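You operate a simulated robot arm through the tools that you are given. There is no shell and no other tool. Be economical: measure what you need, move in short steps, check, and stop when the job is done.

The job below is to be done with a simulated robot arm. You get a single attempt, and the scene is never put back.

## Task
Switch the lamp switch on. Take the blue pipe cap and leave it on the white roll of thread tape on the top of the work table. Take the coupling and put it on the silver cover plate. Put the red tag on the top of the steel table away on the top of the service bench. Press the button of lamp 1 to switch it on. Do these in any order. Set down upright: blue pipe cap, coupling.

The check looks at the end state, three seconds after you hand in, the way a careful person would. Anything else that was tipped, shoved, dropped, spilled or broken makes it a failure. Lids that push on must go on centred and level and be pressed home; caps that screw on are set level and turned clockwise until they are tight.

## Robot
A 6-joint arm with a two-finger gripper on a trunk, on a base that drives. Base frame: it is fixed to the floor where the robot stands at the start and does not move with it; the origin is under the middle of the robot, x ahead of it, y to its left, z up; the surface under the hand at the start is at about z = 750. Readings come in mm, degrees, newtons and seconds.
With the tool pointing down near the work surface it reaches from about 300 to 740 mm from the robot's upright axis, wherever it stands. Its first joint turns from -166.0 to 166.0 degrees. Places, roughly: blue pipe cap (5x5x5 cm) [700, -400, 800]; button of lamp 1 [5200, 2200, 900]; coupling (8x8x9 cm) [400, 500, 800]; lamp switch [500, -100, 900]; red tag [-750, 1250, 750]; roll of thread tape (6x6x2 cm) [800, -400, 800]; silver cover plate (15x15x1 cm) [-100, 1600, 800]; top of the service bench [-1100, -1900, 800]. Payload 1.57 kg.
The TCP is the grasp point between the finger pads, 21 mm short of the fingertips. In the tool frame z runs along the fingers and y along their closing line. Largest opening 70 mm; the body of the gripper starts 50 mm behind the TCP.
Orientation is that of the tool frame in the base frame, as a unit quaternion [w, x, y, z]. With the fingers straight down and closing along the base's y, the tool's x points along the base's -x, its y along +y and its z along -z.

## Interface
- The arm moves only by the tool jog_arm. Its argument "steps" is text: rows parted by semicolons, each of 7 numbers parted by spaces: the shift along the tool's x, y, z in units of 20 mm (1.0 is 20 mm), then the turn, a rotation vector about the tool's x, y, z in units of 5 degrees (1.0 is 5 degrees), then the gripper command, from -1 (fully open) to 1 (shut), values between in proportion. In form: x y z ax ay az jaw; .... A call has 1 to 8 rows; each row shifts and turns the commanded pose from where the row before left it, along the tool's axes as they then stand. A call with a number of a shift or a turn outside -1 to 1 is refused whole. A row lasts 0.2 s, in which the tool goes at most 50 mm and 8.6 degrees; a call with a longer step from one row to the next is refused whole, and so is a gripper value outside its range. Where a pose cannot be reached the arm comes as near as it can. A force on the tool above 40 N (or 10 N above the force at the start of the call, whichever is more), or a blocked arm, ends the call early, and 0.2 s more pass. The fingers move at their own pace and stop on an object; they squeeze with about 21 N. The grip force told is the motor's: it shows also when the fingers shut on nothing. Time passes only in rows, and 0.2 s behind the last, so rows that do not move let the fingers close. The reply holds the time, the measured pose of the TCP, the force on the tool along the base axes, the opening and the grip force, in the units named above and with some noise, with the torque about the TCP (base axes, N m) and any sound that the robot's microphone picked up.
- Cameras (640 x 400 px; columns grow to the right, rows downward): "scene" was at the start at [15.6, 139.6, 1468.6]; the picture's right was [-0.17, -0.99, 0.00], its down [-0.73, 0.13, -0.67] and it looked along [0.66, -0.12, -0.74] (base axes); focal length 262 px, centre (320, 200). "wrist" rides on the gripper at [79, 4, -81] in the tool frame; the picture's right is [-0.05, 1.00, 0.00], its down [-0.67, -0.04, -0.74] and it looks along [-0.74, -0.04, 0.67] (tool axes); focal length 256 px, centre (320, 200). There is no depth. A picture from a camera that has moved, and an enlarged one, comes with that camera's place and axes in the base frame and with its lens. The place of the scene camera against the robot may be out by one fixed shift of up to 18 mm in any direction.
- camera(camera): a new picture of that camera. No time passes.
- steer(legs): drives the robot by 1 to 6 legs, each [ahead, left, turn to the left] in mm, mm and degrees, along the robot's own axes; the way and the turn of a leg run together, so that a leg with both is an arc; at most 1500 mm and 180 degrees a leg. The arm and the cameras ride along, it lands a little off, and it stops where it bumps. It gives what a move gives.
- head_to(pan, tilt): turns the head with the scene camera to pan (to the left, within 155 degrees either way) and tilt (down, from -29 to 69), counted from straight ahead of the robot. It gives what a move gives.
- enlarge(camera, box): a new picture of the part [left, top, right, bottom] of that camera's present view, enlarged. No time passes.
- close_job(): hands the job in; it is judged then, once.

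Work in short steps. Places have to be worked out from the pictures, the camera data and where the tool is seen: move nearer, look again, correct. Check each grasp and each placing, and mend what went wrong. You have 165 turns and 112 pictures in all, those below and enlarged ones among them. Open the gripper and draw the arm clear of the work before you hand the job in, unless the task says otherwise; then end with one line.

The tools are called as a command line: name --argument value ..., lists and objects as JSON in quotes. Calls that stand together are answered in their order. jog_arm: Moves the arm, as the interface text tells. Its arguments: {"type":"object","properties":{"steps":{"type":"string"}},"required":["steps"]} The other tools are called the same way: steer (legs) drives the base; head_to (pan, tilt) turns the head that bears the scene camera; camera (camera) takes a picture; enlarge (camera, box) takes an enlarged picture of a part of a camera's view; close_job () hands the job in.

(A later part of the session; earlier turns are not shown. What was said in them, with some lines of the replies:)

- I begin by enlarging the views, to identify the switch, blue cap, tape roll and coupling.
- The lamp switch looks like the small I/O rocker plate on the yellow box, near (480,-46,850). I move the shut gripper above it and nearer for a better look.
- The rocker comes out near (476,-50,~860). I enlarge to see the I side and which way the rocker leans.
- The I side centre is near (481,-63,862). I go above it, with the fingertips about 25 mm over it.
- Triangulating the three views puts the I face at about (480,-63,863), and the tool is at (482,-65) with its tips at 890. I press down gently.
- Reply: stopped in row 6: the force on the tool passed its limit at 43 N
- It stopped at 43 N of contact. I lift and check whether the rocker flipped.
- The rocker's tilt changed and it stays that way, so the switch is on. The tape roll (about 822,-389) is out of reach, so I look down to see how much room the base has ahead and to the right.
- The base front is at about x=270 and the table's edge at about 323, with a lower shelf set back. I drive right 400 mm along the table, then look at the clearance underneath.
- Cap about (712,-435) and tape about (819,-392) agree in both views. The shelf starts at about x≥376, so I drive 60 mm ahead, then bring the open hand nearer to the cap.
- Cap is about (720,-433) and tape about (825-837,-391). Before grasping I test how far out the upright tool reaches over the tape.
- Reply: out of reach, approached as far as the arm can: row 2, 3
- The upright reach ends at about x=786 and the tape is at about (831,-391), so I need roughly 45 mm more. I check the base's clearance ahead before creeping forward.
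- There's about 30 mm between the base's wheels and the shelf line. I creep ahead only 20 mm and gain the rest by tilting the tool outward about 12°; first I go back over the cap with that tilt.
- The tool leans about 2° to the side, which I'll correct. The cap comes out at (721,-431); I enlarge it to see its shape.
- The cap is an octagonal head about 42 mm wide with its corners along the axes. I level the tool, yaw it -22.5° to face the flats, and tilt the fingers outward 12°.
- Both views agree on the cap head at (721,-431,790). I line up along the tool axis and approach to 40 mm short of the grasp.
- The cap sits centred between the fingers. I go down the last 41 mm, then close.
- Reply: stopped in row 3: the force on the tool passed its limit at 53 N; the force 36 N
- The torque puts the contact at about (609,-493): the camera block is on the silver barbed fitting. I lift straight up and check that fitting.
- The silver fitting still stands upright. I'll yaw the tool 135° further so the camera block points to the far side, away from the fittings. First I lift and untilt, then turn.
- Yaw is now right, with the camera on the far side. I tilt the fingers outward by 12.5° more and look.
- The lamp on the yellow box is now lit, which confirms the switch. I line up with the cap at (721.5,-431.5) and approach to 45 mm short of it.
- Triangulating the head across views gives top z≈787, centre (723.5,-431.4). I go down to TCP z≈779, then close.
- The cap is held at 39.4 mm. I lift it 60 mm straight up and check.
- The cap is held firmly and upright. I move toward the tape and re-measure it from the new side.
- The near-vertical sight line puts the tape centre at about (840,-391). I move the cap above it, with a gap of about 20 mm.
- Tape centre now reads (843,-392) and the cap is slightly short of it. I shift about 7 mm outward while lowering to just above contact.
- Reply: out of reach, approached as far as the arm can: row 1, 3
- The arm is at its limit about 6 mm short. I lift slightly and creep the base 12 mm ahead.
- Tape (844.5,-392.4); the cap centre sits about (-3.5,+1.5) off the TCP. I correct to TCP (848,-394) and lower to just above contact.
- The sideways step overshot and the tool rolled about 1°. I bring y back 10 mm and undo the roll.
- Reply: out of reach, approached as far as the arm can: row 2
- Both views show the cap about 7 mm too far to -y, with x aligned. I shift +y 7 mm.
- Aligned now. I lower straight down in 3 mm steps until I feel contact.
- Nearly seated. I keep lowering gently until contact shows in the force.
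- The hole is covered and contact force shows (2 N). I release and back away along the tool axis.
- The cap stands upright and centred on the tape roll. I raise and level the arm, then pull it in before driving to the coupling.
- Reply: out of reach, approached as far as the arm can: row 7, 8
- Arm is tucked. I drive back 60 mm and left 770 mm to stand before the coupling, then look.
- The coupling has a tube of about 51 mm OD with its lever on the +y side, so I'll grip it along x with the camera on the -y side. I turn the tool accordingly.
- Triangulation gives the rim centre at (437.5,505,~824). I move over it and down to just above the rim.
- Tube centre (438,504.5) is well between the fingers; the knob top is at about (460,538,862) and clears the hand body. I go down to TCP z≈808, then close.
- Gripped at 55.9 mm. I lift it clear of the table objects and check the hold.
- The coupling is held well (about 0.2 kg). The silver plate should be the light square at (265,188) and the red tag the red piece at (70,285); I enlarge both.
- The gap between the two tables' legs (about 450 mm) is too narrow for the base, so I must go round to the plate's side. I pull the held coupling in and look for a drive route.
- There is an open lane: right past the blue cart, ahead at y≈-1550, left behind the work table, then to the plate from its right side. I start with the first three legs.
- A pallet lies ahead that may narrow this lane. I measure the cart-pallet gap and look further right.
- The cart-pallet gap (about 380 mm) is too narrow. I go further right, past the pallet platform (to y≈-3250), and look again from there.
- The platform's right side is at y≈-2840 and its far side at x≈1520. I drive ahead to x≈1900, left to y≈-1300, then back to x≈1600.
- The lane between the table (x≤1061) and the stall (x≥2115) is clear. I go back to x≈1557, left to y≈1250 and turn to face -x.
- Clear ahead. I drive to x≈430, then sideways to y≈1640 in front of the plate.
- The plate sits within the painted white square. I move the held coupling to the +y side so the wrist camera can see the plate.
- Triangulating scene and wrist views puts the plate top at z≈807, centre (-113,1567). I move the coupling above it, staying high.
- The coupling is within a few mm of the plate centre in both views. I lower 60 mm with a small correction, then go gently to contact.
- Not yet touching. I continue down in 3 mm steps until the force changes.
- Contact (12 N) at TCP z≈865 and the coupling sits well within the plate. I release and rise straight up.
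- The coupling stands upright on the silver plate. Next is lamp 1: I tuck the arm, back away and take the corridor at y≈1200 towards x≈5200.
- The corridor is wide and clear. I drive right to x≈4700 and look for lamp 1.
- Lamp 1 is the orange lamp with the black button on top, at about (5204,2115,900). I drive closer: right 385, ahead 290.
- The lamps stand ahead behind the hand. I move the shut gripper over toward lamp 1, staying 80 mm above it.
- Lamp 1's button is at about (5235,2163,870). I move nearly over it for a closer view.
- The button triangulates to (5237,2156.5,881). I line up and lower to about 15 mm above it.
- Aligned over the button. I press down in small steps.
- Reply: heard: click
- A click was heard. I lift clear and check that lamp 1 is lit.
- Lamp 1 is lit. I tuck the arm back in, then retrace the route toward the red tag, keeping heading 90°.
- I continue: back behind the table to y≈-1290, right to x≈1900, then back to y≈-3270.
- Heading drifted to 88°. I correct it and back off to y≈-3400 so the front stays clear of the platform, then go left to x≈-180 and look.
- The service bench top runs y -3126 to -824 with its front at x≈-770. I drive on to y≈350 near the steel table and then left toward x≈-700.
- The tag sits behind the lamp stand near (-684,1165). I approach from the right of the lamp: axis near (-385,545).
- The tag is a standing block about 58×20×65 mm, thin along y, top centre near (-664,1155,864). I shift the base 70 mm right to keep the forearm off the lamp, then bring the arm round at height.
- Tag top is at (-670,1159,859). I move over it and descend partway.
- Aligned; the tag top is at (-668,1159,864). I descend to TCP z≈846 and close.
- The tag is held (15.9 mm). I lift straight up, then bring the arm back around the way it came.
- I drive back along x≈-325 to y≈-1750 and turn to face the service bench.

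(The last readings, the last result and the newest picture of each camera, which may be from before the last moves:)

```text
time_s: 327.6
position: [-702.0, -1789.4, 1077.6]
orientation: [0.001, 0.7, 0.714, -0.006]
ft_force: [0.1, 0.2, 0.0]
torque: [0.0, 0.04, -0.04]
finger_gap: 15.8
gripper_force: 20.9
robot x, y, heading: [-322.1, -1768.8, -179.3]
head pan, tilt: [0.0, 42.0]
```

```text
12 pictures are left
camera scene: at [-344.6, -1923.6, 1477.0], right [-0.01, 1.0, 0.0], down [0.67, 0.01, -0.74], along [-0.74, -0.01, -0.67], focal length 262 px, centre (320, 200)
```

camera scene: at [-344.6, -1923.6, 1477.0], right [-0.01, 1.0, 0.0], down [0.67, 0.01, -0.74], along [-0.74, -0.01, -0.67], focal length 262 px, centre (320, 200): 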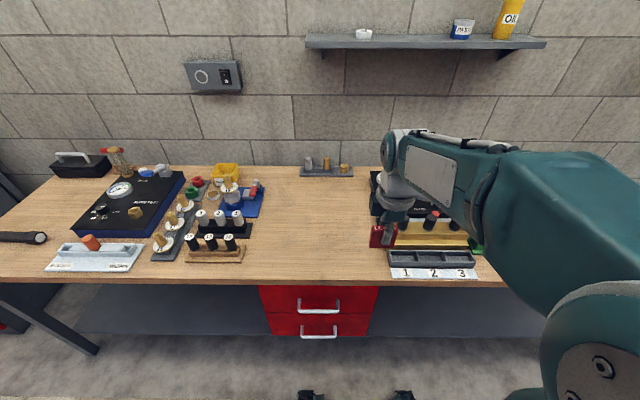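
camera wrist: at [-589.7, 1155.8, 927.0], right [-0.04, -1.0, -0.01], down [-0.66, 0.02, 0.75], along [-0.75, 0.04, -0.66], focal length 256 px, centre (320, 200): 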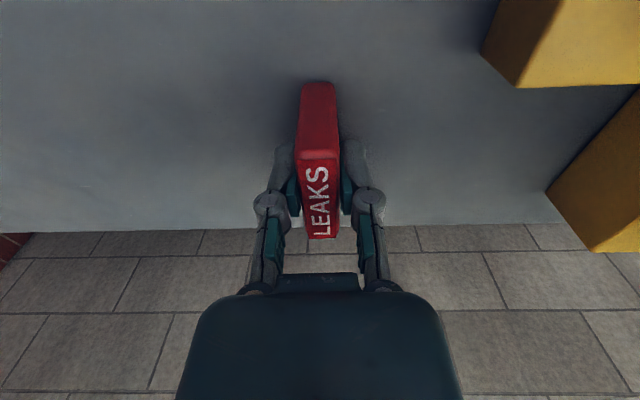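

There's a wide bare area around (-935,-1945). I carry the tag there and lower it partway.

jog_arm --steps "-0.62 -0.95 0.2 0 0 0 1;-0.62 -0.95 0.2 0 0 0 1;-0.62 -0.95 0.2 0 0 0 1;-0.62 -0.95 0.2 0 0 0 1;-0.62 -0.95 0.2 0 0 0 1;-0.62 -0.95 0.2 0 0 0 1;-0.62 -0.95 0.2 0 0 0 1;-0.62 -0.95 0.2 0 0 0 1"

jog_arm --steps "-0.6 -0.95 0.6 0 0 0 1;-0.6 -0.95 0.8 0 0 0 1;-0.6 -0.95 1 0 0 0 1;-0.6 -0.95 1 0 0 0 1;0 0 1 0 0 0 1;0 0 1 0 0 0 1;0 0 1 0 0 0 1;0 0 0 0 0 0 1"

camera --camera "scene"

camera --camera "wrist"

```text
time_s: 329.4
position: [-853.5, -1893.3, 1047.1]
orientation: [0.0, 0.7, 0.714, -0.005]
ft_force: [0.2, -0.6, 0.0]
torque: [0.0, 0.0, 0.0]
finger_gap: 15.9
gripper_force: 20.7
robot x, y, heading: [-317.5, -1769.1, -179.6]
head pan, tilt: [0.0, 42.0]
```

```text
time_s: 331.2
position: [-928.9, -1944.0, 920.9]
orientation: [0.0, 0.7, 0.714, -0.006]
ft_force: [-0.2, -1.1, -0.7]
torque: [0.0, 0.01, -0.01]
finger_gap: 16.1
gripper_force: 20.8
robot x, y, heading: [-314.7, -1770.7, -179.4]
head pan, tilt: [0.0, 42.0]
```

```text
11 pictures are left
camera scene: at [-346.0, -1924.5, 1476.9], right [-0.01, 1.0, 0.0], down [0.67, 0.01, -0.74], along [-0.74, -0.01, -0.67], focal length 262 px, centre (320, 200)
```

scene: 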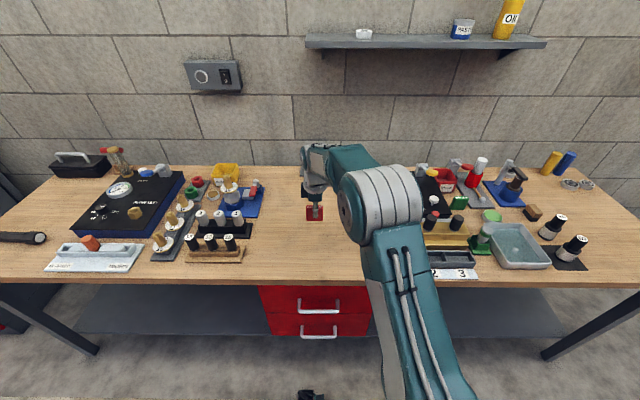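

```text
10 pictures are left
camera wrist: at [-925.2, -1863.1, 1000.4], right [1.0, -0.03, -0.01], down [-0.02, -0.66, 0.75], along [-0.03, -0.75, -0.66], focal length 256 px, centre (320, 200)
```

wrist: 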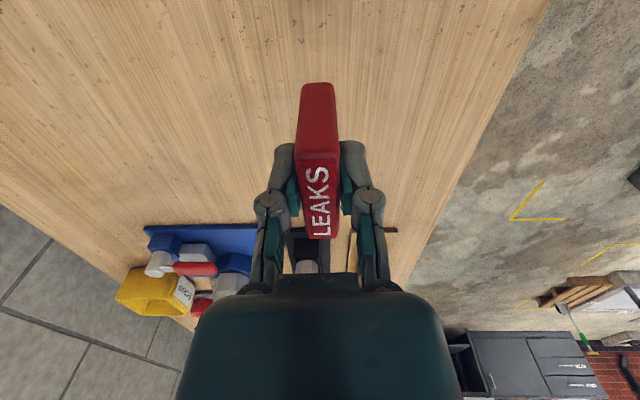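

The area beneath is free. I lower 60 mm, then in small steps to contact.

jog_arm --steps "0 0 1 0 0 0 1;0 0 1 0 0 0 1;0 0 1 0 0 0 1;0 0 0.25 0 0 0 1;0 0 0.2 0 0 0 1;0 0 0.2 0 0 0 1;0 0 0 0 0 0 1"

enlarge --camera "scene" --box '[280, 160, 360, 250]'

```text
time_s: 332.8
position: [-930.1, -1945.1, 847.7]
orientation: [0.001, 0.701, 0.713, -0.006]
ft_force: [-0.9, 0.7, 0.6]
torque: [-0.02, -0.01, -0.01]
finger_gap: 16.0
gripper_force: 20.8
robot x, y, heading: [-316.2, -1767.6, -179.6]
head pan, tilt: [0.0, 42.0]
```

```text
4.44 times, centred on (320, 205) of scene
camera zoom: at [-346.1, -1924.5, 1476.9], right [-0.01, 1.0, 0.0], down [0.67, 0.01, -0.74], along [-0.74, -0.01, -0.67], focal length 1163 px, centre (320, 178)
```

zoom: 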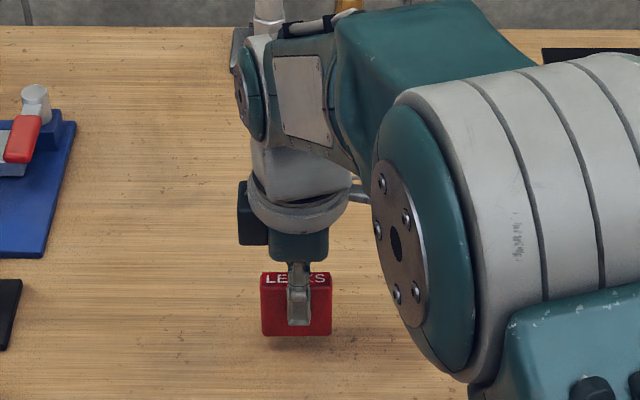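

The tag is very near the surface. I continue in 2–3 mm steps until contact.

jog_arm --steps "0 0 0.15 0 0 0 1;0 0 0.1 0 0 0 1;0 0 0 0 0 0 1"

jog_arm --steps "0 0 0.15 0 0 0 1;0 0 0.1 0 0 0 1;0 0 0 0 0 0 1"

```text
time_s: 333.6
position: [-928.5, -1943.4, 842.0]
orientation: [0.0, 0.7, 0.714, -0.006]
ft_force: [0.0, 0.0, 0.0]
torque: [-0.02, 0.06, 0.0]
finger_gap: 15.9
gripper_force: 21.0
robot x, y, heading: [-318.1, -1770.0, -179.5]
head pan, tilt: [0.0, 42.0]
```

```text
time_s: 334.4
position: [-928.6, -1944.0, 836.5]
orientation: [0.001, 0.7, 0.714, -0.006]
ft_force: [-0.3, 0.6, -0.2]
torque: [0.0, -0.01, 0.01]
finger_gap: 15.7
gripper_force: 21.3
robot x, y, heading: [-319.7, -1764.0, -179.3]
head pan, tilt: [0.0, 42.0]
```

jog_arm --steps "0 0 0.15 0 0 0 1;0 0 0.1 0 0 0 1;0 0 0 0 0 0 1"

enlarge --camera "scene" --box '[280, 190, 360, 240]'

```text
time_s: 335.2
position: [-929.3, -1945.6, 832.3]
orientation: [0.001, 0.701, 0.713, -0.006]
ft_force: [0.9, 0.6, -0.8]
torque: [0.01, 0.0, 0.02]
finger_gap: 16.0
gripper_force: 20.9
robot x, y, heading: [-320.4, -1766.5, -179.5]
head pan, tilt: [0.0, 42.0]
```

```text
8.00 times, centred on (320, 215) of scene
camera zoom: at [-346.1, -1924.5, 1476.9], right [-0.01, 1.0, 0.0], down [0.67, 0.01, -0.74], along [-0.74, -0.01, -0.67], focal length 2094 px, centre (320, 80)
```

zoom: 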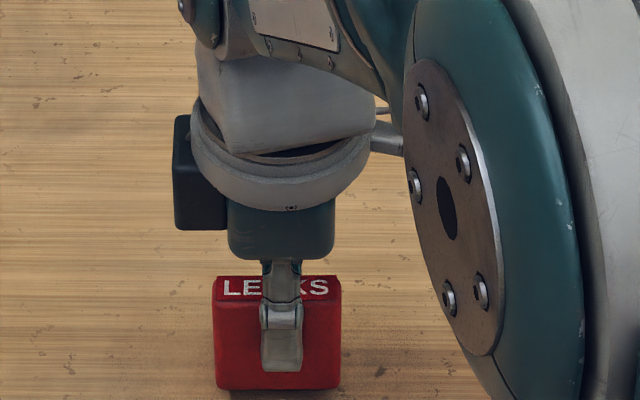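

jog_arm --steps "0 0 0.12 0 0 0 1;0 0 0.12 0 0 0 1;0 0 0 0 0 0 1"

jog_arm --steps "0 0 0.1 0 0 0 1;0 0 0.1 0 0 0 1;0 0 0 0 0 0 1"

```text
time_s: 336.0
position: [-929.9, -1945.0, 827.7]
orientation: [0.001, 0.7, 0.714, -0.005]
ft_force: [-0.7, 0.1, -0.3]
torque: [-0.04, -0.01, 0.0]
finger_gap: 15.8
gripper_force: 21.0
robot x, y, heading: [-316.3, -1769.7, -179.6]
head pan, tilt: [0.0, 42.0]
```

```text
time_s: 336.8
position: [-929.8, -1945.9, 823.2]
orientation: [0.0, 0.7, 0.714, -0.007]
ft_force: [3.4, 0.3, 16.3]
torque: [-0.04, -0.09, 0.0]
finger_gap: 16.1
gripper_force: 19.8
robot x, y, heading: [-320.6, -1767.4, -179.4]
head pan, tilt: [0.0, 42.0]
```

Contact (16 N) at z≈823. I ease off slightly, release and rise straight up.

jog_arm --steps "0 0 -0.08 0 0 0 1;0 0 0 0 0 0 0.4;0 0 0 0 0 0 0;0 0 0 0 0 0 -0.5;0 0 0 0 0 0 -0.5"

jog_arm --steps "0 0 -0.5 0 0 0 -0.5;0 0 -0.8 0 0 0 -0.5;0 0 -1 0 0 0 -0.5;0 0 -1 0 0 0 -0.5;0 0 -1 0 0 0 -0.5;0 0 -1 0 0 0 -0.5;0 0 -1 0 0 0 -0.5;0 0 -1 0 0 0 -0.5"

camera --camera "wrist"

enlarge --camera "scene" --box '[250, 160, 390, 250]'

```text
time_s: 338.0
position: [-929.9, -1945.2, 825.8]
orientation: [0.001, 0.7, 0.714, -0.005]
ft_force: [0.2, 0.0, -0.3]
torque: [0.02, 0.0, 0.01]
finger_gap: 52.2
gripper_force: 0.1
robot x, y, heading: [-319.9, -1766.1, -179.3]
head pan, tilt: [0.0, 42.0]
```

```text
time_s: 339.8
position: [-928.0, -1943.3, 970.2]
orientation: [0.0, 0.701, 0.713, -0.006]
ft_force: [0.3, -0.7, -0.2]
torque: [0.02, 0.01, -0.01]
finger_gap: 52.4
gripper_force: 0.1
robot x, y, heading: [-320.3, -1769.0, -179.4]
head pan, tilt: [0.0, 42.0]
```

```text
7 pictures are left
camera wrist: at [-924.8, -1863.1, 1050.3], right [1.0, -0.03, -0.01], down [-0.02, -0.66, 0.75], along [-0.03, -0.75, -0.66], focal length 256 px, centre (320, 200)
```

wrist: 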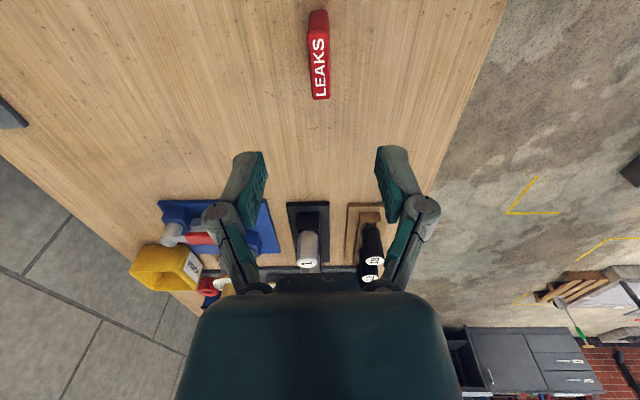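

```text
4.44 times, centred on (320, 205) of scene
camera zoom: at [-345.9, -1924.4, 1476.9], right [-0.01, 1.0, 0.0], down [0.67, 0.01, -0.74], along [-0.74, -0.01, -0.67], focal length 1163 px, centre (320, 178)
```

zoom: 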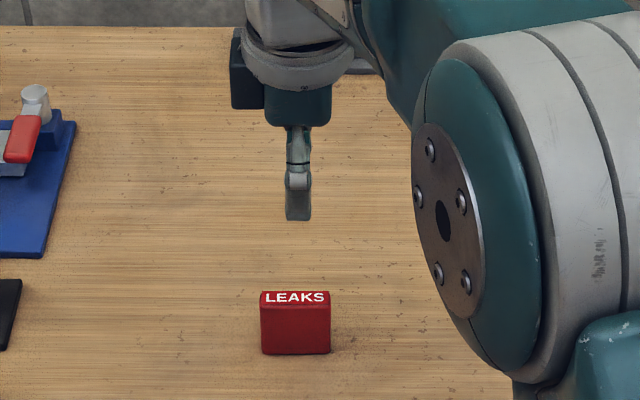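

The tag stands on the service bench. I open the gripper fully and draw the arm clear, then hand in.

jog_arm --steps "0 0.8 -1 0 0 0 -1;0 0.8 -1 0 0 0 -1;0 0.8 -1 0 0 0 -1;0 0.8 -1 0 0 0 -1;0 0.8 -0.5 0 0 0 -1;0 0.8 0 0 0 0 -1;0 0.8 0 0 0 0 -1;0 0 0 0 0 0 -1"

```text
time_s: 341.6
position: [-817.0, -1940.9, 1059.7]
orientation: [0.001, 0.7, 0.714, -0.006]
ft_force: [0.6, -0.3, -0.1]
torque: [-0.04, 0.02, 0.0]
finger_gap: 70.2
gripper_force: 0.0
robot x, y, heading: [-316.8, -1768.1, -179.2]
head pan, tilt: [0.0, 42.0]
```

Everything in the task is placed or switched, the gripper is open and the arm is clear, so I hand the job in.

close_job

```text
The job is handed in.
```

All five jobs are done and handed in, but while reaching for the blue cap the wrist camera block pressed on the silver barbed fitting; it stayed upright and may have shifted by up to about 8 mm.
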